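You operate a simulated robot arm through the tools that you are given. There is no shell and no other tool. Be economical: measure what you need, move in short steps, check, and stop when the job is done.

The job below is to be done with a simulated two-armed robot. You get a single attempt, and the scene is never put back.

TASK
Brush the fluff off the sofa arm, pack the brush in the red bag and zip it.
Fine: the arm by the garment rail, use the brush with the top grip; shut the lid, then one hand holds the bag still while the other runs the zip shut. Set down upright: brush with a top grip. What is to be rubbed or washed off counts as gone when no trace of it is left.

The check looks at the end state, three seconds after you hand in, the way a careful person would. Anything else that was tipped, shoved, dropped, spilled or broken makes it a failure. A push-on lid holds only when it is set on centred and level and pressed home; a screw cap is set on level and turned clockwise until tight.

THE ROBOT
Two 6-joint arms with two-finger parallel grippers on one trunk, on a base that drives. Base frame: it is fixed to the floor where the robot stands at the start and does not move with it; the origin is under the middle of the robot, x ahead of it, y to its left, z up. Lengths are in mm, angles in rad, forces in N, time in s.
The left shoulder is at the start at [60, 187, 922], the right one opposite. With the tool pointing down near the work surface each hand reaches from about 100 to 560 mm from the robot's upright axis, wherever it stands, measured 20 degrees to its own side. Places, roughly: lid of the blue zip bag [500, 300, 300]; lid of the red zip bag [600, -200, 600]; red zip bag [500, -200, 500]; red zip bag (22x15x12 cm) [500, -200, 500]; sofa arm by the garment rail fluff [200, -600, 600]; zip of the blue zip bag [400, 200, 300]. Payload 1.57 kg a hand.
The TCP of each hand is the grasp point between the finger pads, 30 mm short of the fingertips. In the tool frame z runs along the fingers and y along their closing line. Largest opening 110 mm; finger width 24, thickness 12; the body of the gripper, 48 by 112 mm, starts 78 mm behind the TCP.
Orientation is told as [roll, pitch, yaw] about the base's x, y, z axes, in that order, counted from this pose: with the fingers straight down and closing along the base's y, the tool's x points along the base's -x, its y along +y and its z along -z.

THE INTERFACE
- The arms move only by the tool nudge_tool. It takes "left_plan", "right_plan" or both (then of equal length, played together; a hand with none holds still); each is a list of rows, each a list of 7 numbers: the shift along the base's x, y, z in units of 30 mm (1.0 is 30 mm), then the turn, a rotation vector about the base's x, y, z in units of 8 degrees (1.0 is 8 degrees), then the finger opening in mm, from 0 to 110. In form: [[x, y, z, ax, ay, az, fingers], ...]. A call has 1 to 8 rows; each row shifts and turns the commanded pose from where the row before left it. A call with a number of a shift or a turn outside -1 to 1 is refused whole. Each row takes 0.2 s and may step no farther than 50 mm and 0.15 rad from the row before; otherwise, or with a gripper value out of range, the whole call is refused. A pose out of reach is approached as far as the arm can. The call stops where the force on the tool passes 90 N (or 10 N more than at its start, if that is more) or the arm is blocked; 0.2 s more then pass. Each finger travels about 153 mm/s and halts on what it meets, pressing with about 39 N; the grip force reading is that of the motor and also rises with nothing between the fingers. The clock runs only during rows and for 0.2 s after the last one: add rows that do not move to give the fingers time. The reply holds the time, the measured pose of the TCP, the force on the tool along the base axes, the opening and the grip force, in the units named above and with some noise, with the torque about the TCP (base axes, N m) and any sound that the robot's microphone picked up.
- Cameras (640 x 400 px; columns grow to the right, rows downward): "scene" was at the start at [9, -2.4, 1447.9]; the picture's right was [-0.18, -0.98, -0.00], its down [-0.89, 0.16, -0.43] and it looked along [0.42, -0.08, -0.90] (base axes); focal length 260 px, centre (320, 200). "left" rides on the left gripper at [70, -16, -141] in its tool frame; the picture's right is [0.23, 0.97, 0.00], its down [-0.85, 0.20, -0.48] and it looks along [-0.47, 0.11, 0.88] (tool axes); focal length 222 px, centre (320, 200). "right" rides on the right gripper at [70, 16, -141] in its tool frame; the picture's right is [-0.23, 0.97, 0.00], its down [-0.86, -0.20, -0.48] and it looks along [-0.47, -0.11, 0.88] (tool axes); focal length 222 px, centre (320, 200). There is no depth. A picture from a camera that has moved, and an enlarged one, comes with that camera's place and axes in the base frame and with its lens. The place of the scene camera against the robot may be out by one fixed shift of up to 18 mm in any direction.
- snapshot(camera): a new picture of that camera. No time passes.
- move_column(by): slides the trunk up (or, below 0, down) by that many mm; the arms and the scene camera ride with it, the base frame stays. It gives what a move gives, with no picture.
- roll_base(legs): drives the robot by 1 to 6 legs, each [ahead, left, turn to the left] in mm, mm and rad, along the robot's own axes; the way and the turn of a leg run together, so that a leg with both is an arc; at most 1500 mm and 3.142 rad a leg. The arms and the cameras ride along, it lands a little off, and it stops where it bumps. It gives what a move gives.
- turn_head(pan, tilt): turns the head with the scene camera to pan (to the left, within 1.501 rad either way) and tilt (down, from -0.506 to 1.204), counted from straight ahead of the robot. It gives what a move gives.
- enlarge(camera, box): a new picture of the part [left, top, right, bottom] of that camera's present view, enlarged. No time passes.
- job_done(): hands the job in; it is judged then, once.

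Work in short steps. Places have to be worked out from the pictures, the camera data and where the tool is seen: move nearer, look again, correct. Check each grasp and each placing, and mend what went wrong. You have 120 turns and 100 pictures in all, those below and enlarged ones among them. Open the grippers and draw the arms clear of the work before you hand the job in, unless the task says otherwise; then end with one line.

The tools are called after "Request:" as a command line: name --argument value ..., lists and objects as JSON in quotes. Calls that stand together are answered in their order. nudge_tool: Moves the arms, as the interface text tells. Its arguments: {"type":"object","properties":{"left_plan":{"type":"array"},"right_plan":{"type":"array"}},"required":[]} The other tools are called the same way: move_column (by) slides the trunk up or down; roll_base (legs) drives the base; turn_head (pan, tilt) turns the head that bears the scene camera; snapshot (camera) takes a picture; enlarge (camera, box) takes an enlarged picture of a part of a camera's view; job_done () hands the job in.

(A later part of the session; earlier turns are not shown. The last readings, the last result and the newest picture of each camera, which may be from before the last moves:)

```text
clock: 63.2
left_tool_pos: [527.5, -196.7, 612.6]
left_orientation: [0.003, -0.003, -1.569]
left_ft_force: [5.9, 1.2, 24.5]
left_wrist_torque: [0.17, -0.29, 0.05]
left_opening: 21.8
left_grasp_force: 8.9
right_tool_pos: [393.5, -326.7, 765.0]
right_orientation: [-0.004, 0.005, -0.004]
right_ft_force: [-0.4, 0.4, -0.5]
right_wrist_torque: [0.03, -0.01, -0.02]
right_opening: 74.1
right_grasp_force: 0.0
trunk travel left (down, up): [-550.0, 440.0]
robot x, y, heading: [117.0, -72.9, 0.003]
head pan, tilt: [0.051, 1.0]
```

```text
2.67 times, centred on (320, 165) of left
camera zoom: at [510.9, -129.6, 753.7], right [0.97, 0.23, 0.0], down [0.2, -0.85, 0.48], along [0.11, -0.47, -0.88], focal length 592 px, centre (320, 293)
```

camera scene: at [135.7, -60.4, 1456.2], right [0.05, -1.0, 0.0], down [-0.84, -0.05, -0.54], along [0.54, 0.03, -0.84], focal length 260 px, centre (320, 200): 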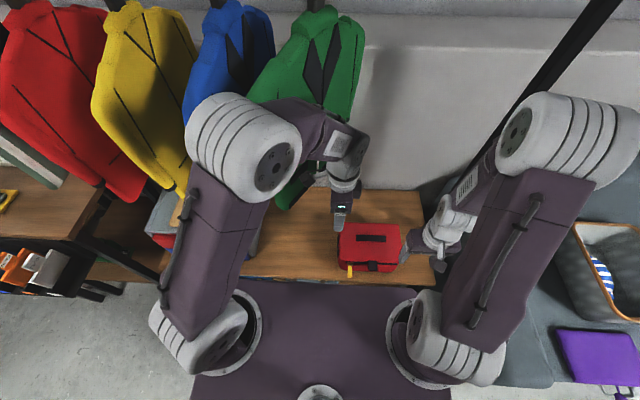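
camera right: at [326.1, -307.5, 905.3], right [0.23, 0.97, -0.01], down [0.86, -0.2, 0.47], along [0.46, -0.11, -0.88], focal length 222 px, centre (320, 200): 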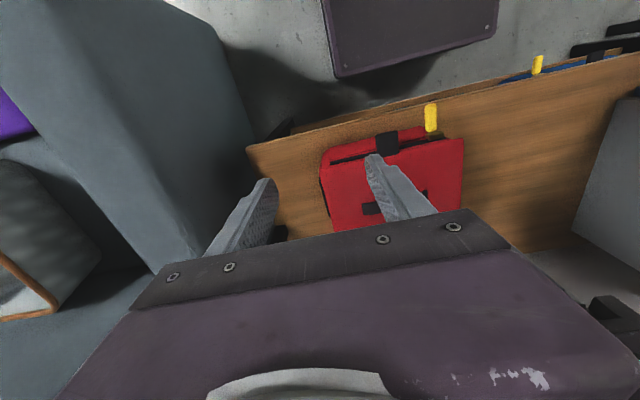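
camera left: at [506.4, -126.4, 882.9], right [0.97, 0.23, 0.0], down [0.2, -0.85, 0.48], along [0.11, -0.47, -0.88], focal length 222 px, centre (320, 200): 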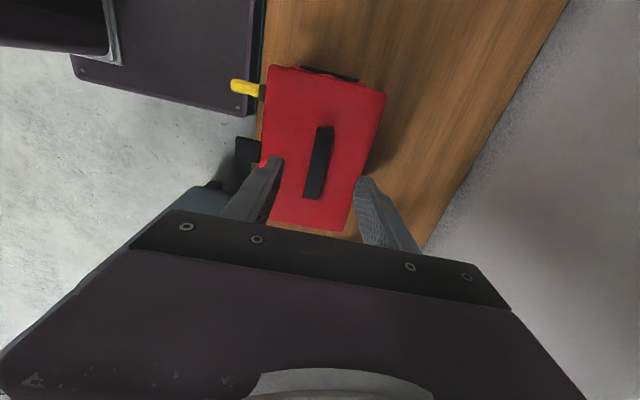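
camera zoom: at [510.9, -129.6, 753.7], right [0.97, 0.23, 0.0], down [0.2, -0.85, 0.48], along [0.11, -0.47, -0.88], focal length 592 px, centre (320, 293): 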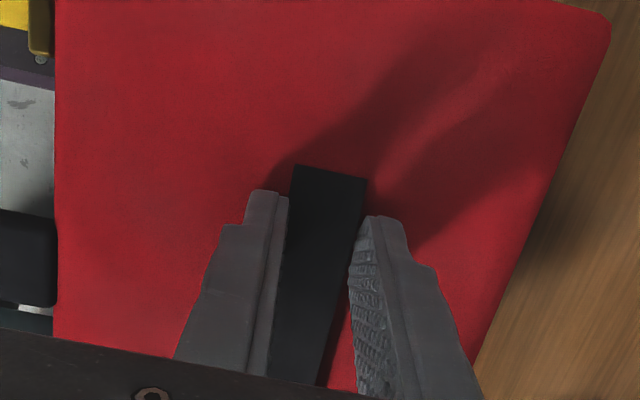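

Left hand holds the strap. The lid's tab juts out at x≈418–447, z≈585, y -213…-249, so I'll grip the pull near its outer end with a slight tilt. I lower the right hand first in place, tilting 12°.

Request:
nudge_tool --right_plan '[[0, 0, -0.9, 0, -0.5, 0, 74], [0, 0, -0.9, 0, -0.5, 0, 74], [0, 0, -0.9, 0, -0.5, 0, 60], [0, 0, -0.9, 0, 0, 0, 60], [0, 0, -0.9, 0, 0, 0, 60], [0, 0, 0, 0, 0, 0, 60]]'

Request:
snapshot --camera "right"

Request:
snapshot --camera "scene"

```text
clock: 64.6
left_tool_pos: [527.3, -198.2, 612.6]
left_orientation: [0.001, -0.003, -1.571]
left_ft_force: [8.8, -3.3, 23.6]
left_wrist_torque: [-0.06, -0.41, 0.08]
left_opening: 18.5
left_grasp_force: 7.7
right_tool_pos: [408.9, -331.7, 625.6]
right_orientation: [-0.005, -0.205, -0.003]
right_ft_force: [0.5, 0.4, -0.7]
right_wrist_torque: [-0.01, 0.01, 0.03]
right_opening: 60.0
right_grasp_force: 0.0
right hand out of reach, approached as far as the arm can: row 1, 2
trunk travel left (down, up): [-550.0, 440.0]
robot x, y, heading: [113.5, -72.6, 0.001]
head pan, tilt: [0.051, 1.0]
```

```text
42 pictures are left
camera right: at [313.3, -313.0, 748.6], right [0.23, 0.97, 0.04], down [0.74, -0.2, 0.64], along [0.63, -0.12, -0.76], focal length 222 px, centre (320, 200)
```

right: 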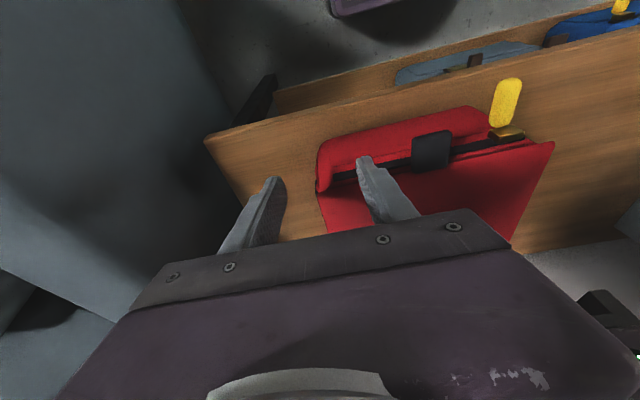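

```text
41 pictures are left
camera scene: at [133.4, -59.0, 1456.3], right [0.05, -1.0, 0.0], down [-0.84, -0.05, -0.54], along [0.54, 0.03, -0.84], focal length 260 px, centre (320, 200)
```

scene: 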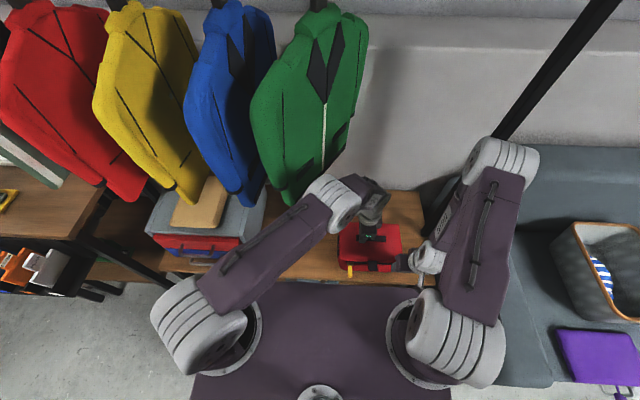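

The left upper arm lies where the right arm must come through, so I'd better stand further right: then the left arm reaches straight ahead to the strap and the right comes in from the side. I release the strap, lift both hands clear and shift the base 220 mm to the right.

Request:
nudge_tool --left_plan '[[0, 0, 0, 0, 0, 0, 50], [0, 0, 0, 0, 0, 0, 50], [0, 0, 0.8, 0, 0, 0, 50], [0, 0, 1, 0, 0, 0, 50], [0, 0, 1, 0, 0, 0, 50], [0, 0, 1, 0, 0, 0, 50], [-0.3, 1, 0.5, 0, 0, 0, 50], [-0.3, 1, 0, 0, 0, 0, 50]]' --right_plan '[[0, 0, 0.5, 0, 0, 0, 60], [0, 0, 1, 0, 0, 0, 60], [0, 0, 1, 0, 0, 0, 60], [0, 0, 1, 0, 0, 0, 60], [0, 0, 0.5, 0, 0.5, 0, 60], [0, 0, 0, 0, 0.5, 0, 60], [0, 0, 0, 0, 0.47, 0, 60], [0, 0, 0, 0, 0, 0, 60]]'

Request:
snapshot --camera "scene"

```text
clock: 66.4
left_tool_pos: [511.3, -136.7, 741.1]
left_orientation: [-0.001, 0.0, -1.568]
left_ft_force: [-0.4, -0.1, -0.3]
left_wrist_torque: [0.0, -0.04, 0.02]
left_opening: 50.1
left_grasp_force: 0.2
right_tool_pos: [424.5, -340.4, 739.7]
right_orientation: [-0.02, -0.055, -0.002]
right_ft_force: [0.3, -0.5, 0.9]
right_wrist_torque: [-0.02, -0.01, 0.01]
right_opening: 59.8
right_grasp_force: 0.1
right hand out of reach, approached as far as the arm can: row 3, 4, 6, 7
trunk travel left (down, up): [-550.0, 440.0]
robot x, y, heading: [115.3, -69.7, 0.001]
head pan, tilt: [0.051, 1.0]
```

```text
40 pictures are left
camera scene: at [134.6, -59.1, 1456.2], right [0.05, -1.0, 0.0], down [-0.84, -0.05, -0.54], along [0.54, 0.03, -0.84], focal length 260 px, centre (320, 200)
```

scene: 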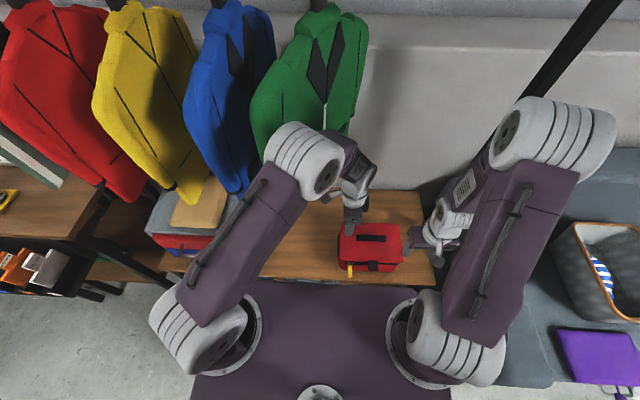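

The right elbow stands forward near the rail post's line; I swing the right hand sideways first so its elbow stays back, then drive.

Request:
nudge_tool --right_plan '[[0, -1, 0, 0, 0, 0, 60], [0, -1, 0, 0, 0, 0, 60], [0, -1, 0, 0, 0, 0, 60], [-0.5, -0.8, 0, 0, 0, 0, 60], [-0.5, -0.7, 0, 0, 0, 0, 60]]' --left_plan '[[-0.2, 1, 0, 0, 0, 0, 50], [-0.2, 1, 0, 0, 0, 0, 50], [-0.2, 0, 0, 0, 0, 0, 50], [-0.2, 0, 0, 0, 0, 0, 50], [0, 0, 0, 0, 0, 0, 50]]'

Request:
roll_base --legs '[[0, -110, 0]]'

Request:
snapshot --camera "scene"

Request:
snapshot --camera "right"

```text
clock: 67.6
left_tool_pos: [485.3, -77.9, 739.3]
left_orientation: [-0.001, 0.001, -1.57]
left_ft_force: [0.1, -0.4, 0.3]
left_wrist_torque: [0.01, -0.04, 0.01]
left_opening: 50.1
left_grasp_force: 0.0
right_tool_pos: [395.0, -475.6, 738.3]
right_orientation: [-0.017, -0.053, 0.0]
right_ft_force: [0.3, -0.7, 0.5]
right_wrist_torque: [-0.01, 0.0, -0.03]
right_opening: 59.9
right_grasp_force: 0.0
trunk travel left (down, up): [-550.0, 440.0]
robot x, y, heading: [116.6, -74.6, 0.005]
head pan, tilt: [0.051, 1.0]
```

```text
clock: 68.8
left_tool_pos: [484.4, -189.3, 738.7]
left_orientation: [-0.001, 0.0, -1.567]
left_ft_force: [0.4, -0.2, 0.5]
left_wrist_torque: [0.03, 0.04, -0.02]
left_opening: 50.1
left_grasp_force: 0.0
right_tool_pos: [396.5, -587.8, 738.3]
right_orientation: [-0.018, -0.054, 0.002]
right_ft_force: [0.1, 0.0, 0.3]
right_wrist_torque: [0.0, 0.01, 0.01]
right_opening: 59.9
right_grasp_force: 0.0
trunk travel left (down, up): [-550.0, 440.0]
robot x, y, heading: [116.2, -185.5, 0.009]
head pan, tilt: [0.051, 1.0]
```

```text
39 pictures are left
camera scene: at [135.5, -173.2, 1456.2], right [0.06, -1.0, 0.0], down [-0.84, -0.05, -0.54], along [0.54, 0.03, -0.84], focal length 260 px, centre (320, 200)
```

scene: 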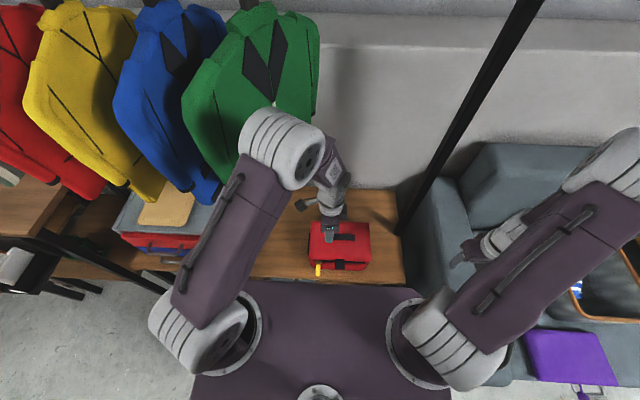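

```text
38 pictures are left
camera right: at [320.9, -566.9, 873.9], right [0.23, 0.97, -0.01], down [0.83, -0.19, 0.53], along [0.51, -0.12, -0.85], focal length 222 px, centre (320, 200)
```

right: 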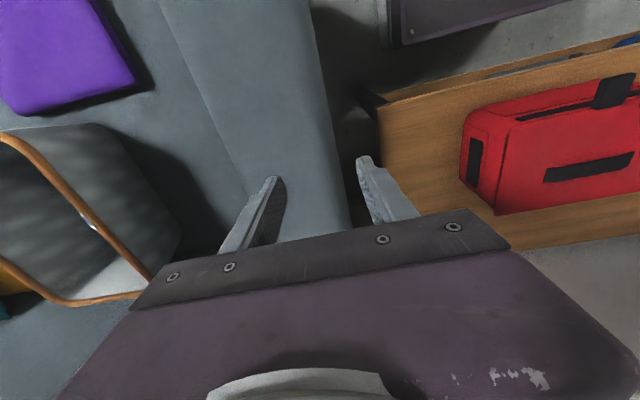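

Clear all round (sofa side ≈65 mm from the base after the next step). I drive the remaining 105 mm.

Request:
roll_base --legs '[[0, -105, 0]]'

Request:
nudge_tool --left_plan '[[0.4, 1, 0, 0, 0, 0, 50], [0.4, 1, 0, 0, 0, 0, 50], [0.3, 1, 0, 0, 0, 0, 50], [0.3, 0.6, 0, 0, 0, 0, 50], [0, 0, -0.5, 0, 0, 0, 50], [0, 0, 0, 0, 0, 0, 50]]'

Request:
snapshot --camera "left"

```text
clock: 70.0
left_tool_pos: [486.4, -294.3, 739.1]
left_orientation: [-0.001, -0.001, -1.563]
left_ft_force: [-0.3, -0.2, -1.0]
left_wrist_torque: [0.01, -0.06, 0.0]
left_opening: 50.3
left_grasp_force: 0.0
right_tool_pos: [399.1, -691.8, 738.4]
right_orientation: [-0.017, -0.053, 0.002]
right_ft_force: [0.4, 0.4, 0.5]
right_wrist_torque: [0.07, 0.0, -0.02]
right_opening: 60.2
right_grasp_force: 0.0
trunk travel left (down, up): [-550.0, 440.0]
robot x, y, heading: [118.8, -292.1, 0.009]
head pan, tilt: [0.051, 1.0]
```

```text
clock: 71.3
left_tool_pos: [527.8, -187.2, 725.1]
left_orientation: [-0.001, 0.0, -1.563]
left_ft_force: [0.5, -1.1, -1.1]
left_wrist_torque: [0.01, -0.01, 0.02]
left_opening: 50.1
left_grasp_force: 0.0
right_tool_pos: [398.4, -691.4, 738.4]
right_orientation: [-0.02, -0.052, 0.006]
right_ft_force: [0.0, -0.9, -0.5]
right_wrist_torque: [0.01, -0.01, 0.0]
right_opening: 59.9
right_grasp_force: 0.1
trunk travel left (down, up): [-550.0, 440.0]
robot x, y, heading: [124.0, -291.7, 0.013]
head pan, tilt: [0.051, 1.0]
```

```text
37 pictures are left
camera left: at [510.1, -119.4, 866.1], right [0.97, 0.23, 0.0], down [0.2, -0.85, 0.48], along [0.11, -0.47, -0.88], focal length 222 px, centre (320, 200)
```

left: 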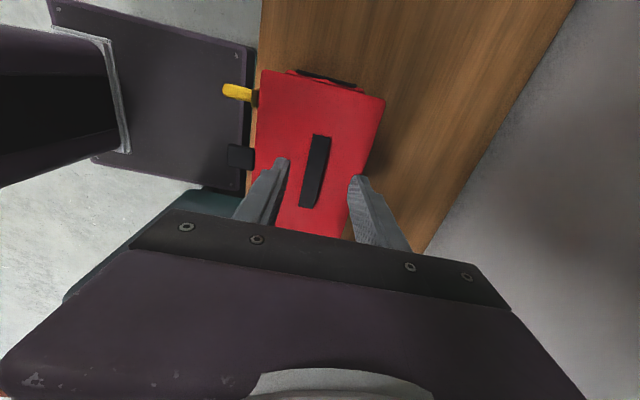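

Strap end is at (527, -180). I move to y≈-194 and lower to 3 mm above the lid (TCP 616), then close.

Request:
nudge_tool --left_plan '[[-0.03, -0.2, -1, 0, 0, 0, 46], [0, 0, -1, 0, 0, 0, 46], [0, 0, -1, 0, 0, 0, 46], [0, 0, -0.5, 0, 0, 0, 46], [0, 0, -0.1, 0, 0, 0, 46], [0, 0, 0, 0, 0, 0, 46]]'

Request:
enlarge --camera "left" --box '[240, 90, 400, 240]'

```text
clock: 72.8
left_tool_pos: [529.0, -192.8, 615.5]
left_orientation: [-0.001, 0.001, -1.563]
left_ft_force: [0.1, 0.5, 0.4]
left_wrist_torque: [0.0, -0.01, -0.01]
left_opening: 45.9
left_grasp_force: 0.0
right_tool_pos: [398.8, -691.5, 739.3]
right_orientation: [-0.019, -0.054, 0.001]
right_ft_force: [-0.2, 0.6, 0.1]
right_wrist_torque: [-0.01, 0.01, 0.0]
right_opening: 60.0
right_grasp_force: 0.1
trunk travel left (down, up): [-550.0, 440.0]
robot x, y, heading: [114.0, -291.3, 0.011]
head pan, tilt: [0.051, 1.0]
```

```text
2.67 times, centred on (320, 165) of left
camera zoom: at [511.5, -124.8, 755.9], right [0.97, 0.23, 0.0], down [0.21, -0.85, 0.48], along [0.11, -0.47, -0.88], focal length 592 px, centre (320, 293)
```

zoom: 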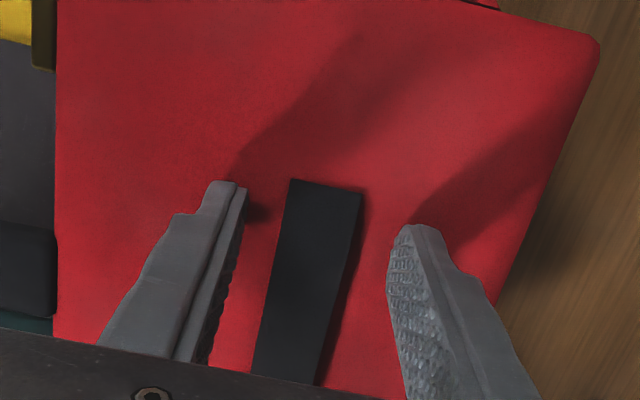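

Centred. Down a further 2 mm and close.

Request:
nudge_tool --left_plan '[[0, 0, -0.05, 0, 0, 0, 46], [0, 0, 0, 0, 0, 0, 5], [0, 0, 0, 0, 0, 0, 5], [0, 0, 0, 0, 0, 0, 5], [0, 0, 0, 0, 0, 0, 5], [0, 0, 0, 0, 0, 0, 5]]'

Request:
enlarge --camera "left" --box '[240, 90, 400, 240]'

```text
clock: 74.2
left_tool_pos: [528.3, -192.2, 614.2]
left_orientation: [-0.001, 0.0, -1.564]
left_ft_force: [1.3, -0.1, -0.6]
left_wrist_torque: [0.0, 0.0, 0.0]
left_opening: 5.1
left_grasp_force: 0.0
right_tool_pos: [397.4, -692.5, 738.7]
right_orientation: [-0.018, -0.051, 0.004]
right_ft_force: [-0.1, 0.8, -0.3]
right_wrist_torque: [0.01, -0.01, 0.0]
right_opening: 60.0
right_grasp_force: 0.1
trunk travel left (down, up): [-550.0, 440.0]
robot x, y, heading: [122.6, -286.9, 0.005]
head pan, tilt: [0.051, 1.0]
```

```text
2.67 times, centred on (320, 165) of left
camera zoom: at [511.0, -124.6, 755.2], right [0.97, 0.23, 0.0], down [0.21, -0.85, 0.48], along [0.11, -0.47, -0.88], focal length 592 px, centre (320, 293)
```

zoom: 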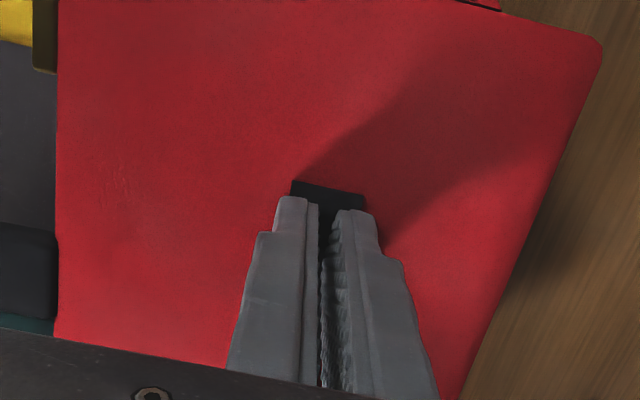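

The strap is only a flat trim and cannot be gripped, so the left hand will hold the bag by pressing on the lid. First I bring the right hand around toward the pull.

Request:
nudge_tool --right_plan '[[0, 1, 0, 0, 0, 0, 60], [0, 1, 0, 0, 0, 0, 60], [0, 1, 0, 0, 0, 0, 60], [0, 1, 0, 0, 0, 0, 60], [0, 1, 0, 0, 0, 0, 60], [0, 1, 0, 0, 0, 0, 60], [0, 1, 0, 0, 0, 0, 60], [0, 1, 0, 0, 0, 0, 60]]' --left_plan '[[0, 0, 0.3, 0, 0, 0, 5], [0, 0, 0, 0, 0, 0, 40], [0, 0, 0, 0, 0, 0, 40], [0, 0, 0, 0, 0, 0, 40], [0, 0, 0, 0, 0, 0, 40], [0, 0, 0, 0, 0, 0, 40], [0, 0, 0, 0, 0, 0, 40], [0, 0, 0, 0, 0, 0, 40]]'

Request:
nudge_tool --right_plan '[[0, 1, -0.9, 0, 0, 0, 60], [0, 1, -0.9, 0, 0, 0, 60], [0, 1, -0.9, 0, 0, 0, 60], [0, 1, -0.9, 0, 0, 0, 60], [0, 0, 0, 0, 0, 0, 60]]'

Request:
snapshot --camera "right"

Request:
snapshot --camera "scene"

```text
clock: 76.0
left_tool_pos: [529.0, -192.8, 621.8]
left_orientation: [0.002, -0.002, -1.563]
left_ft_force: [0.1, -1.2, 0.5]
left_wrist_torque: [0.01, 0.01, -0.03]
left_opening: 39.8
left_grasp_force: 0.0
right_tool_pos: [407.3, -506.0, 737.5]
right_orientation: [-0.021, -0.051, 0.002]
right_ft_force: [0.0, 0.1, -1.1]
right_wrist_torque: [-0.06, 0.03, 0.01]
right_opening: 60.0
right_grasp_force: 0.0
right hand out of reach, approached as far as the arm can: row 3, 4, 5, 6, 7
trunk travel left (down, up): [-550.0, 440.0]
robot x, y, heading: [119.1, -292.8, 0.008]
head pan, tilt: [0.051, 1.0]
```

```text
clock: 77.2
left_tool_pos: [526.9, -193.6, 622.9]
left_orientation: [0.0, 0.0, -1.565]
left_ft_force: [-0.6, -0.5, -0.3]
left_wrist_torque: [0.01, 0.0, 0.04]
left_opening: 40.1
left_grasp_force: 0.0
right_tool_pos: [401.6, -386.4, 632.3]
right_orientation: [-0.019, -0.052, 0.005]
right_ft_force: [-0.4, 0.2, 0.5]
right_wrist_torque: [-0.01, -0.01, 0.02]
right_opening: 60.0
right_grasp_force: 0.1
trunk travel left (down, up): [-550.0, 440.0]
robot x, y, heading: [116.6, -287.6, 0.008]
head pan, tilt: [0.051, 1.0]
```

```text
34 pictures are left
camera right: at [326.5, -366.2, 767.4], right [0.23, 0.97, -0.01], down [0.83, -0.19, 0.53], along [0.51, -0.12, -0.85], focal length 222 px, centre (320, 200)
```

right: 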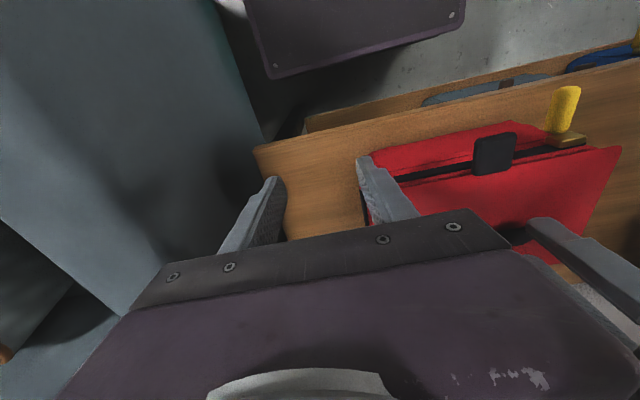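

```text
33 pictures are left
camera scene: at [136.3, -278.7, 1456.2], right [0.06, -1.0, 0.0], down [-0.84, -0.05, -0.54], along [0.54, 0.03, -0.84], focal length 260 px, centre (320, 200)
```

scene: 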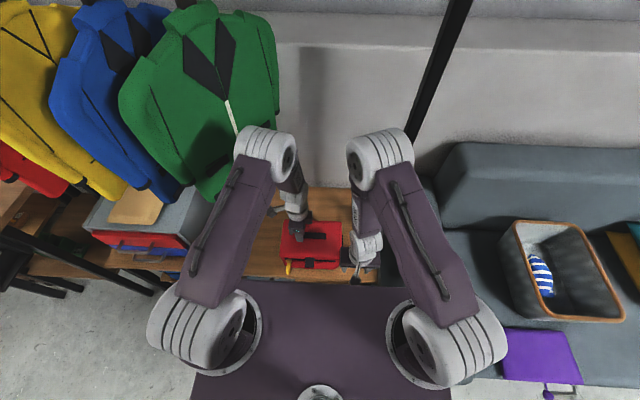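

Before bringing the right hand in I need more room between the elbows: I lean the left hand about 25° (arm toward +y) and press near the lid's left part, and I'll lean the right hand 20° the other way.

Request:
nudge_tool --left_plan '[[0, 0.3, 0.8, 0, 0, 0, 40], [0, 0.3, 0.3, -0.8, 0, 0, 40], [0, 0.3, 0, -0.8, 0, 0, 40], [0, 0.3, 0, -0.8, 0, 0, 40], [0, 0.2, 0, -0.75, 0, 0, 40], [0, 0, 0, 0, 0, 0, 40]]' --right_plan '[[0, 0, 0, 0.5, -0.3, 0, 60], [0, 0, 0, 0.5, -0.3, 0, 60], [0, 0, 0, 0.5, -0.3, 0, 60], [0, 0, 0, 0.5, -0.3, 0, 60], [0, 0, 0, 0.5, 0, 0, 60], [0, 0, 0, 0, 0, 0, 60]]'

Request:
snapshot --camera "scene"

Request:
snapshot --camera "left"

```text
clock: 78.5
left_tool_pos: [526.9, -150.5, 656.6]
left_orientation: [-0.003, -0.443, -1.564]
left_ft_force: [-0.4, 0.4, 0.5]
left_wrist_torque: [0.03, 0.01, -0.02]
left_opening: 40.0
left_grasp_force: 0.1
right_tool_pos: [403.4, -384.7, 633.3]
right_orientation: [0.34, -0.215, -0.05]
right_ft_force: [0.7, 0.7, 0.1]
right_wrist_torque: [0.02, 0.0, 0.0]
right_opening: 59.6
right_grasp_force: 0.2
trunk travel left (down, up): [-550.0, 440.0]
robot x, y, heading: [115.7, -288.3, 0.008]
head pan, tilt: [0.051, 1.0]
```

```text
32 pictures are left
camera scene: at [136.3, -278.0, 1456.2], right [0.06, -1.0, 0.0], down [-0.84, -0.05, -0.54], along [0.54, 0.03, -0.84], focal length 260 px, centre (320, 200)
```

scene: 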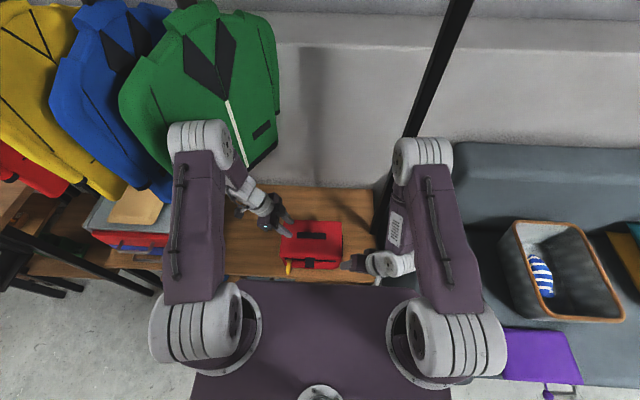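

```text
31 pictures are left
camera left: at [509.3, -27.6, 754.2], right [0.97, 0.21, -0.1], down [0.21, -0.57, 0.8], along [0.11, -0.8, -0.59], focal length 222 px, centre (320, 200)
```

left: 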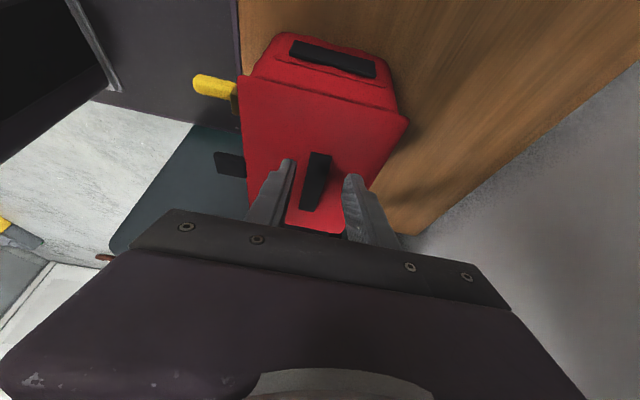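

Now the elbows are well apart. I move the right hand toward the pull at z≈621 while lowering the left toward the lid.

Request:
nudge_tool --right_plan '[[-0.2, 1, -0.3, 0, 0, 0, 60], [0, 1, 0, 0, 0, 0, 60], [0, 1, 0, 0, 0, 0, 60], [0, 1, 0, 0, 0, 0, 60], [0, 1, 0, 0, 0, 0, 60], [0, 1, 0, 0, 0, 0, 60], [0, 0.5, 0, 0, 0, 0, 60]]' --left_plan '[[0, 0, -0.5, 0, 0, 0, 40], [0, 0, -0.5, 0, 0, 0, 40], [0, 0, 0, 0, 0, 0, 40], [0, 0, 0, 0, 0, 0, 40], [0, 0, 0, 0, 0, 0, 40], [0, 0, 0, 0, 0, 0, 40], [0, 0, 0, 0, 0, 0, 40]]'

Request:
snapshot --camera "right"

Request:
snapshot --camera "scene"

```text
clock: 80.2
left_tool_pos: [526.0, -149.8, 624.9]
left_orientation: [-0.004, -0.44, -1.563]
left_ft_force: [-0.5, 0.5, -0.3]
left_wrist_torque: [-0.02, -0.02, 0.0]
left_opening: 40.0
left_grasp_force: 0.1
right_tool_pos: [396.8, -187.9, 624.7]
right_orientation: [0.337, -0.213, -0.053]
right_ft_force: [0.0, 0.7, 0.6]
right_wrist_torque: [-0.02, 0.01, -0.01]
right_opening: 60.2
right_grasp_force: 0.0
trunk travel left (down, up): [-550.0, 440.0]
robot x, y, heading: [121.2, -291.4, 0.01]
head pan, tilt: [0.051, 1.0]
```

```text
30 pictures are left
camera right: at [298.6, -212.9, 743.5], right [0.2, 0.91, 0.36], down [0.73, -0.39, 0.56], along [0.65, 0.15, -0.75], focal length 222 px, centre (320, 200)
```

right: 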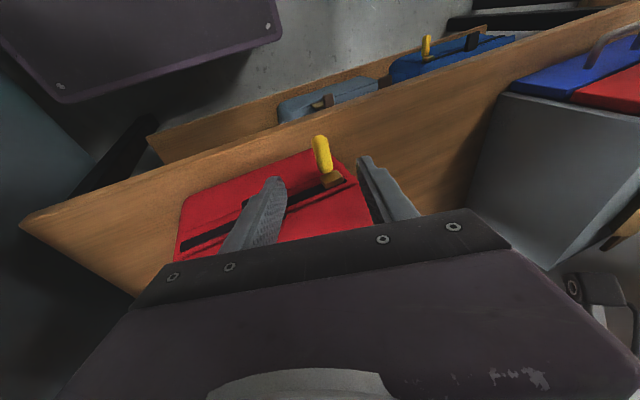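

```text
29 pictures are left
camera scene: at [136.3, -277.7, 1456.2], right [0.06, -1.0, 0.0], down [-0.84, -0.05, -0.54], along [0.54, 0.03, -0.84], focal length 260 px, centre (320, 200)
```

scene: 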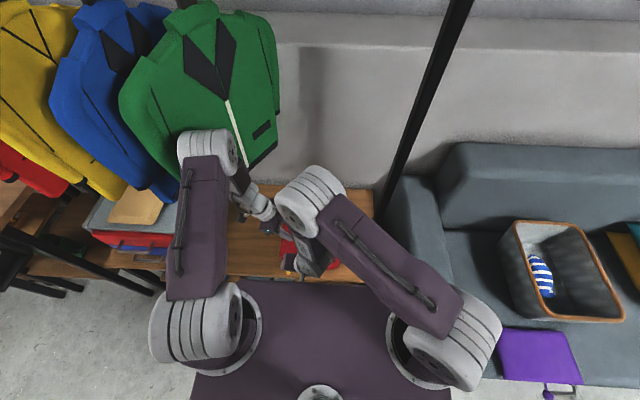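

Pull is at y≈-160, x 394–435, between the fingers. I approach along the tool axis to TCP ≈ (402,-166,573), and lower the left hand toward the lid.

Request:
nudge_tool --right_plan '[[-0.15, 0.17, -0.17, 0, 0, 0, 50], [0.12, 0.18, -0.5, 0, 0, 0, 50], [0.12, 0.18, -0.5, 0, 0, 0, 50], [0.11, 0.19, -0.53, 0, 0, 0, 50], [0, 0, 0, 0, 0, 0, 50]]' --left_plan '[[0, 0, -0.2, 0, 0, 0, 40], [0, 0, 0, 0, 0, 0, 40], [0, 0, 0, 0, 0, 0, 40], [0, 0, 0, 0, 0, 0, 40], [0, 0, 0, 0, 0, 0, 40]]'

Request:
enlarge --camera "right" --box '[220, 90, 440, 250]'

```text
clock: 81.3
left_tool_pos: [527.1, -150.7, 619.5]
left_orientation: [-0.003, -0.439, -1.563]
left_ft_force: [-0.3, 0.1, 0.0]
left_wrist_torque: [0.0, -0.02, 0.0]
left_opening: 40.2
left_grasp_force: 0.0
right_tool_pos: [402.1, -167.4, 571.9]
right_orientation: [0.336, -0.214, -0.051]
right_ft_force: [0.6, -0.6, 0.3]
right_wrist_torque: [0.02, -0.04, -0.01]
right_opening: 50.1
right_grasp_force: 0.0
trunk travel left (down, up): [-550.0, 440.0]
robot x, y, heading: [116.4, -294.9, 0.007]
head pan, tilt: [0.051, 1.0]
```

```text
2.50 times, centred on (330, 170) of right
camera zoom: at [304.1, -192.4, 691.2], right [0.2, 0.91, 0.36], down [0.74, -0.38, 0.56], along [0.65, 0.15, -0.75], focal length 555 px, centre (295, 275)
```

zoom: 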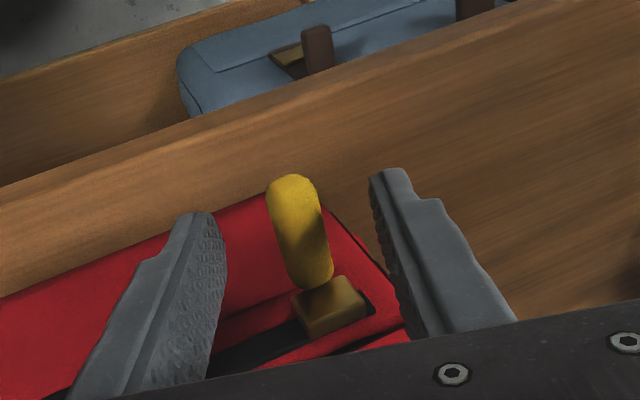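

The pull sits exactly between the fingers. First I press the left hand onto the lid in tiny steps.

Request:
nudge_tool --left_plan '[[0, 0, -0.13, 0, 0, 0, 40], [0, 0, 0, 0, 0, 0, 40], [0, 0, -0.1, 0, 0, 0, 40], [0, 0, 0, 0, 0, 0, 40]]'

```text
clock: 82.3
left_tool_pos: [527.0, -149.8, 614.6]
left_orientation: [0.0, -0.44, -1.565]
left_ft_force: [1.4, 1.5, 17.9]
left_wrist_torque: [0.03, -0.27, -0.14]
left_opening: 39.5
left_grasp_force: 0.1
right_tool_pos: [401.9, -167.4, 573.8]
right_orientation: [0.337, -0.214, -0.051]
right_ft_force: [-0.6, -0.9, 0.5]
right_wrist_torque: [0.01, -0.01, 0.01]
right_opening: 50.5
right_grasp_force: 0.0
trunk travel left (down, up): [-550.0, 440.0]
robot x, y, heading: [115.1, -288.8, 0.006]
head pan, tilt: [0.051, 1.0]
```

Contact with 18 N; I press 2 mm more and close the right fingers on the pull.

Request:
nudge_tool --left_plan '[[0, 0, -0.07, 0, 0, 0, 40], [0, 0, 0, 0, 0, 0, 40], [0, 0, 0, 0, 0, 0, 40], [0, 0, 0, 0, 0, 0, 40]]' --right_plan '[[0, 0, 0, 0, 0, 0, 25], [0, 0, 0, 0, 0, 0, 3], [0, 0, 0, 0, 0, 0, 3], [0, 0, 0, 0, 0, 0, 3]]'

Request:
enlarge --camera "right" --box '[220, 90, 440, 250]'

```text
clock: 83.3
left_tool_pos: [526.6, -150.2, 613.4]
left_orientation: [0.006, -0.44, -1.565]
left_ft_force: [8.2, 4.7, 47.4]
left_wrist_torque: [0.05, -0.74, 0.09]
left_opening: 39.7
left_grasp_force: 0.0
right_tool_pos: [400.9, -167.8, 574.0]
right_orientation: [0.339, -0.218, -0.05]
right_ft_force: [1.3, 0.1, 3.9]
right_wrist_torque: [-0.39, 0.03, 0.06]
right_opening: 18.7
right_grasp_force: 32.9
trunk travel left (down, up): [-550.0, 440.0]
robot x, y, heading: [116.8, -297.4, 0.012]
head pan, tilt: [0.051, 1.0]
```

```text
2.50 times, centred on (330, 170) of right
camera zoom: at [302.3, -192.8, 692.5], right [0.2, 0.91, 0.36], down [0.73, -0.39, 0.56], along [0.65, 0.16, -0.74], focal length 555 px, centre (295, 275)
```

zoom: 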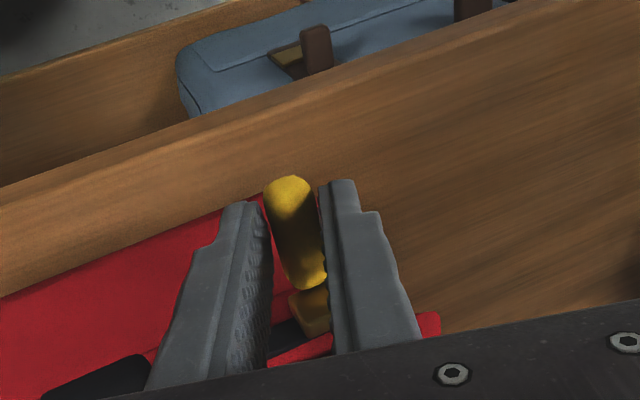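

The pull is pinched (18.7 mm, 33 N) and the lid held with 47 N. I start drawing toward -y in small steps.

Request:
nudge_tool --right_plan '[[0, -0.3, 0, 0, 0, 0, 3], [0, -0.3, 0, 0, 0, 0, 3], [0, -0.3, 0, 0, 0, 0, 3], [0, 0, 0, 0, 0, 0, 3]]'

Request:
snapshot --camera "left"

```text
clock: 84.3
left_tool_pos: [525.0, -149.8, 615.2]
left_orientation: [0.005, -0.445, -1.567]
left_ft_force: [20.5, -18.4, 38.0]
left_wrist_torque: [-0.64, -0.78, 0.03]
left_opening: 39.7
left_grasp_force: 0.1
right_tool_pos: [400.5, -190.9, 573.9]
right_orientation: [0.342, -0.221, -0.042]
right_ft_force: [-22.5, 39.8, 7.0]
right_wrist_torque: [-0.76, 0.39, 1.11]
right_opening: 17.8
right_grasp_force: 32.1
trunk travel left (down, up): [-550.0, 440.0]
robot x, y, heading: [117.3, -287.3, 0.011]
head pan, tilt: [0.051, 1.0]
```

```text
26 pictures are left
camera left: at [508.6, -27.7, 711.9], right [0.97, 0.21, -0.09], down [0.2, -0.57, 0.8], along [0.11, -0.8, -0.59], focal length 222 px, centre (320, 200)
```

left: 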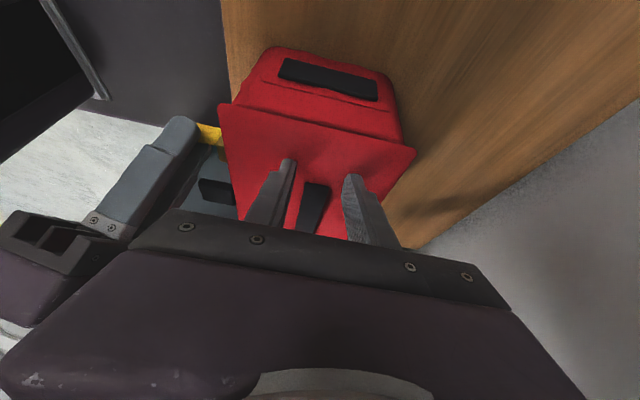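

Right hand feels 40 N along the pull; I check whether the slider moved along the bag or the bag moved.

Request:
enlarge --camera "right" --box '[180, 90, 440, 260]'

Request:
enlarge --camera "scene" --box '[250, 200, 380, 290]'

```text
2.35 times, centred on (310, 175) of right
camera zoom: at [302.3, -217.1, 692.1], right [0.19, 0.91, 0.37], down [0.73, -0.38, 0.56], along [0.65, 0.16, -0.74], focal length 523 px, centre (344, 259)
```

zoom: 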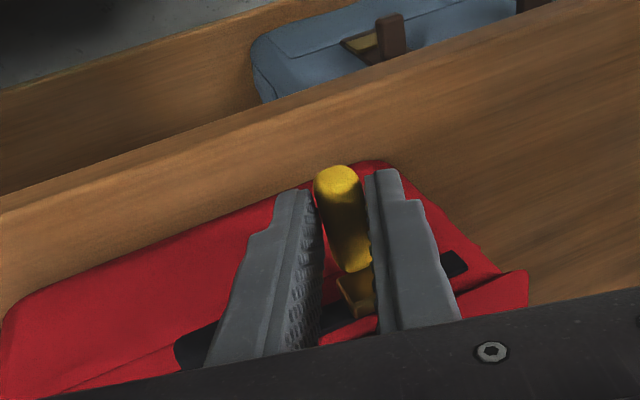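

```text
4.44 times, centred on (315, 245) of scene
camera zoom: at [131.1, -276.3, 1456.2], right [0.06, -1.0, 0.0], down [-0.84, -0.05, -0.54], along [0.54, 0.03, -0.84], focal length 1155 px, centre (342, 0)
```

zoom: 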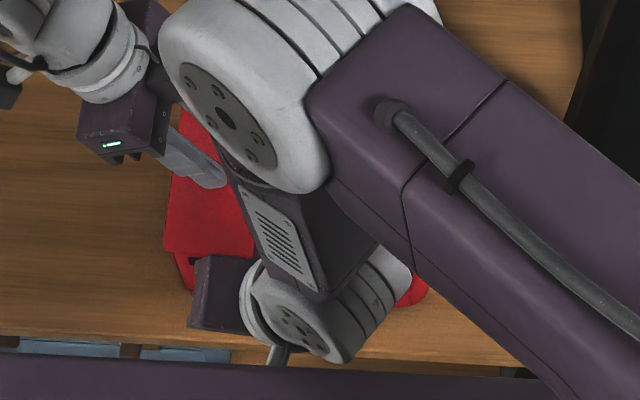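

The slider has moved ≈30 mm along the zip (its left end is uncovered). I continue, watching forces.

Request:
nudge_tool --right_plan '[[0, -0.25, 0, 0, 0, 0, 3], [0, -0.25, 0, 0, 0, 0, 3], [0, -0.25, 0, 0, 0, 0, 3], [0, 0, 0, 0, 0, 0, 3]]'

Request:
enlarge --camera "right" --box '[180, 90, 500, 290]'

```text
clock: 85.3
left_tool_pos: [524.3, -153.4, 615.1]
left_orientation: [-0.002, -0.448, -1.567]
left_ft_force: [-2.6, -18.1, 50.1]
left_wrist_torque: [-0.7, -0.8, -0.01]
left_opening: 42.3
left_grasp_force: 1.4
right_tool_pos: [403.3, -217.0, 574.9]
right_orientation: [0.343, -0.222, -0.054]
right_ft_force: [8.0, 26.3, 0.0]
right_wrist_torque: [-0.54, -0.6, 1.12]
right_opening: 18.3
right_grasp_force: 33.3
trunk travel left (down, up): [-550.0, 440.0]
robot x, y, heading: [118.3, -290.8, 0.007]
head pan, tilt: [0.051, 1.0]
```

```text
2.00 times, centred on (340, 190) of right
camera zoom: at [304.0, -241.6, 692.3], right [0.2, 0.91, 0.37], down [0.73, -0.39, 0.56], along [0.65, 0.16, -0.74], focal length 444 px, centre (280, 220)
```

zoom: 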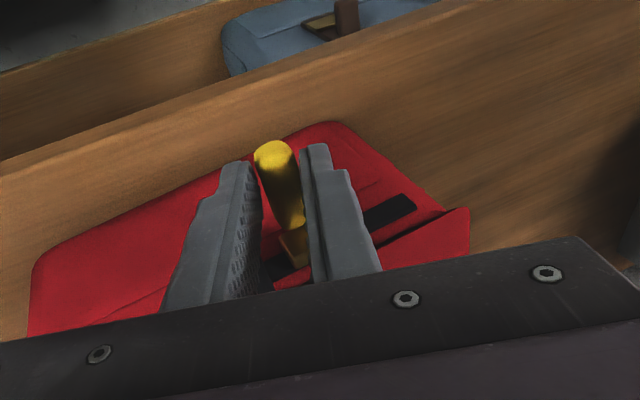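

The bag crept ≈15 mm while the slider advanced ≈35 mm, so I press harder with the left hand before continuing, more slowly.

Request:
nudge_tool --left_plan '[[0, 0, -0.05, 0, 0, 0, 40], [0, 0, 0, 0, 0, 0, 40]]'

```text
clock: 86.0
left_tool_pos: [524.9, -152.3, 614.3]
left_orientation: [0.001, -0.449, -1.568]
left_ft_force: [-16.8, -8.6, 73.5]
left_wrist_torque: [-0.48, -0.66, -0.29]
left_opening: 42.3
left_grasp_force: 1.2
right_tool_pos: [403.3, -217.2, 574.9]
right_orientation: [0.342, -0.223, -0.055]
right_ft_force: [25.3, 14.6, -11.5]
right_wrist_torque: [-0.43, -0.79, 0.72]
right_opening: 19.0
right_grasp_force: 32.7
trunk travel left (down, up): [-550.0, 440.0]
robot x, y, heading: [120.8, -289.7, 0.008]
head pan, tilt: [0.051, 1.0]
```

Now 73 N hold. Continue in 4–5 mm rows, with a slight +x relief.

Request:
nudge_tool --right_plan '[[0.04, -0.15, 0, 0, 0, 0, 3], [0.03, -0.15, 0, 0, 0, 0, 3], [0, -0.15, 0, 0, 0, 0, 3], [0, -0.15, 0, 0, 0, 0, 3], [0, 0, 0, 0, 0, 0, 3]]'

Request:
enlarge --camera "right" --box '[180, 90, 500, 290]'

```text
clock: 87.2
left_tool_pos: [525.3, -153.9, 614.2]
left_orientation: [-0.001, -0.449, -1.57]
left_ft_force: [-9.1, -15.3, 65.8]
left_wrist_torque: [-0.58, -0.77, -1.35]
left_opening: 41.0
left_grasp_force: 0.5
right_tool_pos: [405.2, -237.1, 574.7]
right_orientation: [0.344, -0.22, -0.058]
right_ft_force: [29.0, 2.2, -0.2]
right_wrist_torque: [-0.28, -0.96, 0.24]
right_opening: 19.9
right_grasp_force: 33.5
trunk travel left (down, up): [-550.0, 440.0]
robot x, y, heading: [120.3, -290.9, 0.007]
head pan, tilt: [0.051, 1.0]
```

```text
2.00 times, centred on (340, 190) of right
camera zoom: at [306.9, -262.0, 692.9], right [0.2, 0.91, 0.37], down [0.73, -0.39, 0.56], along [0.65, 0.15, -0.74], focal length 444 px, centre (280, 220)
```

zoom: 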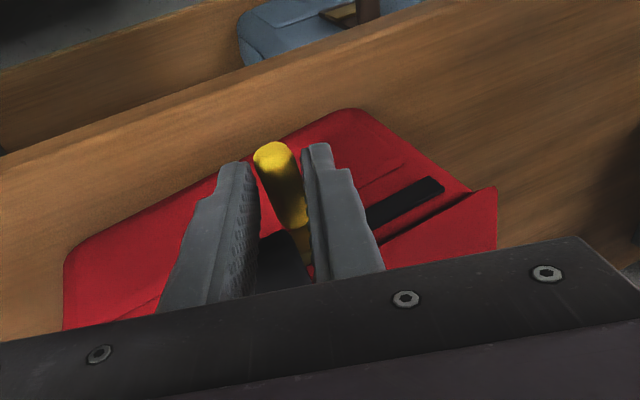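

Slider keeps advancing (bag creeps only slightly now). Fingers are just passing the lid tab, so I keep x and continue.

Request:
nudge_tool --right_plan '[[0, -0.15, 0, 0, 0, 0, 3], [0, -0.15, 0, 0, 0, 0, 3], [0, -0.15, 0, 0, 0, 0, 3], [0, -0.15, 0, 0, 0, 0, 3], [0, 0, 0, 0, 0, 0, 3]]'

Request:
enlarge --camera "right" --box '[180, 90, 500, 290]'

```text
clock: 88.3
left_tool_pos: [525.2, -153.4, 614.3]
left_orientation: [-0.002, -0.456, -1.567]
left_ft_force: [-1.8, -35.1, 59.6]
left_wrist_torque: [-1.25, -0.69, 0.14]
left_opening: 36.6
left_grasp_force: 0.0
right_tool_pos: [405.6, -250.7, 575.3]
right_orientation: [0.349, -0.227, -0.049]
right_ft_force: [12.1, 40.5, -0.5]
right_wrist_torque: [-0.33, -0.64, 0.89]
right_opening: 21.0
right_grasp_force: 34.4
trunk travel left (down, up): [-550.0, 440.0]
robot x, y, heading: [117.2, -287.4, 0.011]
head pan, tilt: [0.051, 1.0]
```

```text
2.00 times, centred on (340, 190) of right
camera zoom: at [306.0, -277.2, 692.3], right [0.19, 0.91, 0.38], down [0.73, -0.39, 0.56], along [0.66, 0.17, -0.74], focal length 444 px, centre (280, 220)
```

zoom: 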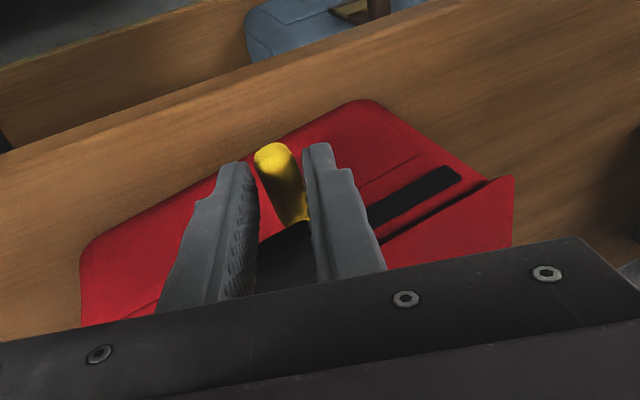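

Bag now stays put, but the y force rose to 40 N – maybe the fingers brush the tab. I shift 3 mm away from the bag (-x) and continue.

Request:
nudge_tool --right_plan '[[-0.1, 0, 0, 0, 0, 0, 3], [0, -0.15, 0, 0, 0, 0, 3], [0, -0.15, 0, 0, 0, 0, 3], [0, -0.15, 0, 0, 0, 0, 3], [0, 0, 0, 0, 0, 0, 3]]'

Request:
enlarge --camera "right" --box '[180, 90, 500, 290]'

```text
clock: 89.5
left_tool_pos: [524.4, -154.5, 613.8]
left_orientation: [-0.002, -0.448, -1.571]
left_ft_force: [-10.2, -17.1, 62.3]
left_wrist_torque: [-0.68, -0.65, -0.79]
left_opening: 37.0
left_grasp_force: 0.0
right_tool_pos: [402.9, -266.4, 575.7]
right_orientation: [0.347, -0.228, -0.058]
right_ft_force: [29.6, 4.4, 17.0]
right_wrist_torque: [-0.06, -1.13, 0.34]
right_opening: 20.0
right_grasp_force: 33.7
trunk travel left (down, up): [-550.0, 440.0]
robot x, y, heading: [121.7, -291.3, 0.005]
head pan, tilt: [0.051, 1.0]
```

```text
2.00 times, centred on (340, 190) of right
camera zoom: at [303.8, -292.2, 692.4], right [0.2, 0.91, 0.37], down [0.73, -0.39, 0.56], along [0.66, 0.16, -0.74], focal length 444 px, centre (280, 220)
```

zoom: 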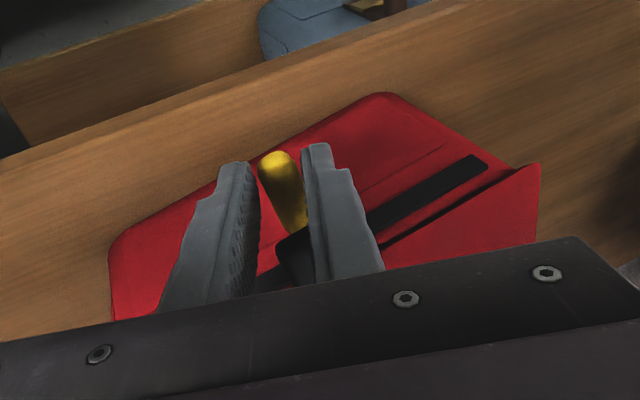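

Good progress (slider ≈100 mm along). Continue.

Request:
nudge_tool --right_plan '[[0, -0.15, 0, 0, 0, 0, 3], [0, -0.15, 0, 0, 0, 0, 3], [0, -0.15, 0, 0, 0, 0, 3], [0, -0.15, 0, 0, 0, 0, 3], [0, -0.15, 0, 0, 0, 0, 3], [0, -0.15, 0, 0, 0, 0, 3], [0, 0, 0, 0, 0, 0, 3]]'

Request:
enlarge --camera "right" --box '[180, 90, 500, 290]'

```text
clock: 91.2
left_tool_pos: [523.0, -153.7, 614.4]
left_orientation: [-0.002, -0.449, -1.565]
left_ft_force: [-15.4, -14.1, 61.3]
left_wrist_torque: [-0.6, -0.47, -0.57]
left_opening: 36.2
left_grasp_force: 0.2
right_tool_pos: [403.9, -292.8, 574.3]
right_orientation: [0.351, -0.233, -0.055]
right_ft_force: [32.7, 4.8, 24.7]
right_wrist_torque: [0.05, -1.22, 0.28]
right_opening: 19.7
right_grasp_force: 33.2
trunk travel left (down, up): [-550.0, 440.0]
robot x, y, heading: [116.6, -292.3, 0.01]
head pan, tilt: [0.051, 1.0]
```

```text
2.00 times, centred on (340, 190) of right
camera zoom: at [303.9, -318.4, 691.8], right [0.19, 0.91, 0.38], down [0.72, -0.39, 0.57], along [0.66, 0.16, -0.73], focal length 444 px, centre (280, 220)
```

zoom: 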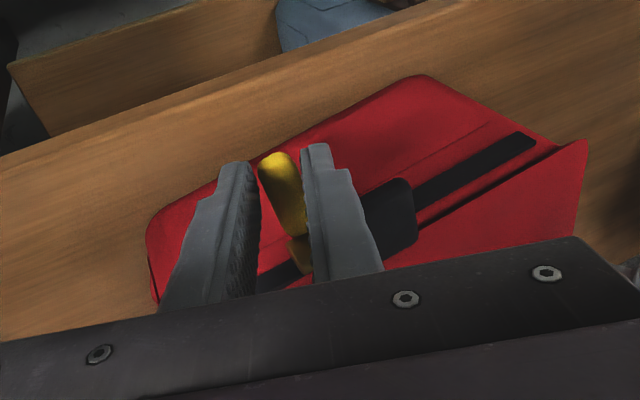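

Past the tab. I continue to the end stop with slight +x relief.

Request:
nudge_tool --right_plan '[[0.06, -0.15, -0.03, 0, 0, 0, 3], [0.05, -0.15, -0.03, 0, 0, 0, 3], [0, -0.15, 0, 0, 0, 0, 3], [0, -0.15, 0, 0, 0, 0, 3], [0, -0.15, 0, 0, 0, 0, 3], [0, -0.15, 0, 0, 0, 0, 3], [0, 0, 0, 0, 0, 0, 3]]'

Request:
enlarge --camera "right" --box '[180, 90, 500, 290]'

```text
clock: 92.8
left_tool_pos: [523.7, -152.9, 614.6]
left_orientation: [0.0, -0.447, -1.567]
left_ft_force: [-10.4, -16.1, 54.2]
left_wrist_torque: [-0.62, -0.47, -0.4]
left_opening: 36.0
left_grasp_force: 0.1
right_tool_pos: [406.7, -319.9, 575.1]
right_orientation: [0.349, -0.232, -0.056]
right_ft_force: [25.2, 3.1, 38.9]
right_wrist_torque: [0.14, -1.16, 0.34]
right_opening: 19.4
right_grasp_force: 33.2
trunk travel left (down, up): [-550.0, 440.0]
robot x, y, heading: [115.8, -291.1, 0.009]
head pan, tilt: [0.051, 1.0]
```

```text
2.00 times, centred on (340, 190) of right
camera zoom: at [306.5, -346.1, 691.2], right [0.2, 0.91, 0.38], down [0.72, -0.39, 0.57], along [0.66, 0.16, -0.73], focal length 444 px, centre (280, 220)
```

zoom: 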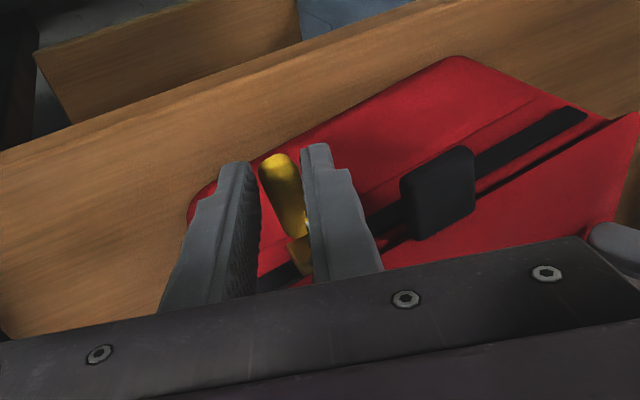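

Near the end; I relieve z by 2 mm and pull on gently until the stop.

Request:
nudge_tool --right_plan '[[0, -0.15, 0.05, 0, 0, 0, 3], [0, -0.15, 0.03, 0, 0, 0, 3], [0, -0.15, 0, 0, 0, 0, 3], [0, 0, 0, 0, 0, 0, 3]]'

Request:
enlarge --camera "right" --box '[180, 90, 500, 290]'

```text
clock: 93.8
left_tool_pos: [523.5, -151.3, 613.9]
left_orientation: [0.001, -0.446, -1.568]
left_ft_force: [-20.5, -2.4, 69.8]
left_wrist_torque: [-0.24, -0.3, -1.16]
left_opening: 35.5
left_grasp_force: 0.1
right_tool_pos: [404.0, -335.0, 575.2]
right_orientation: [0.342, -0.224, -0.054]
right_ft_force: [22.8, 3.6, 1.3]
right_wrist_torque: [-0.11, -0.96, 0.25]
right_opening: 19.0
right_grasp_force: 33.4
trunk travel left (down, up): [-550.0, 440.0]
robot x, y, heading: [118.2, -292.4, 0.01]
head pan, tilt: [0.051, 1.0]
```

```text
2.00 times, centred on (340, 190) of right
camera zoom: at [305.2, -360.2, 692.7], right [0.2, 0.91, 0.37], down [0.73, -0.39, 0.56], along [0.66, 0.16, -0.74], focal length 444 px, centre (280, 220)
```

zoom: 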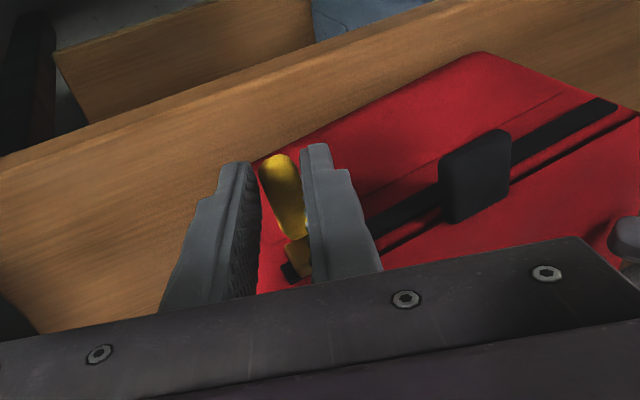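

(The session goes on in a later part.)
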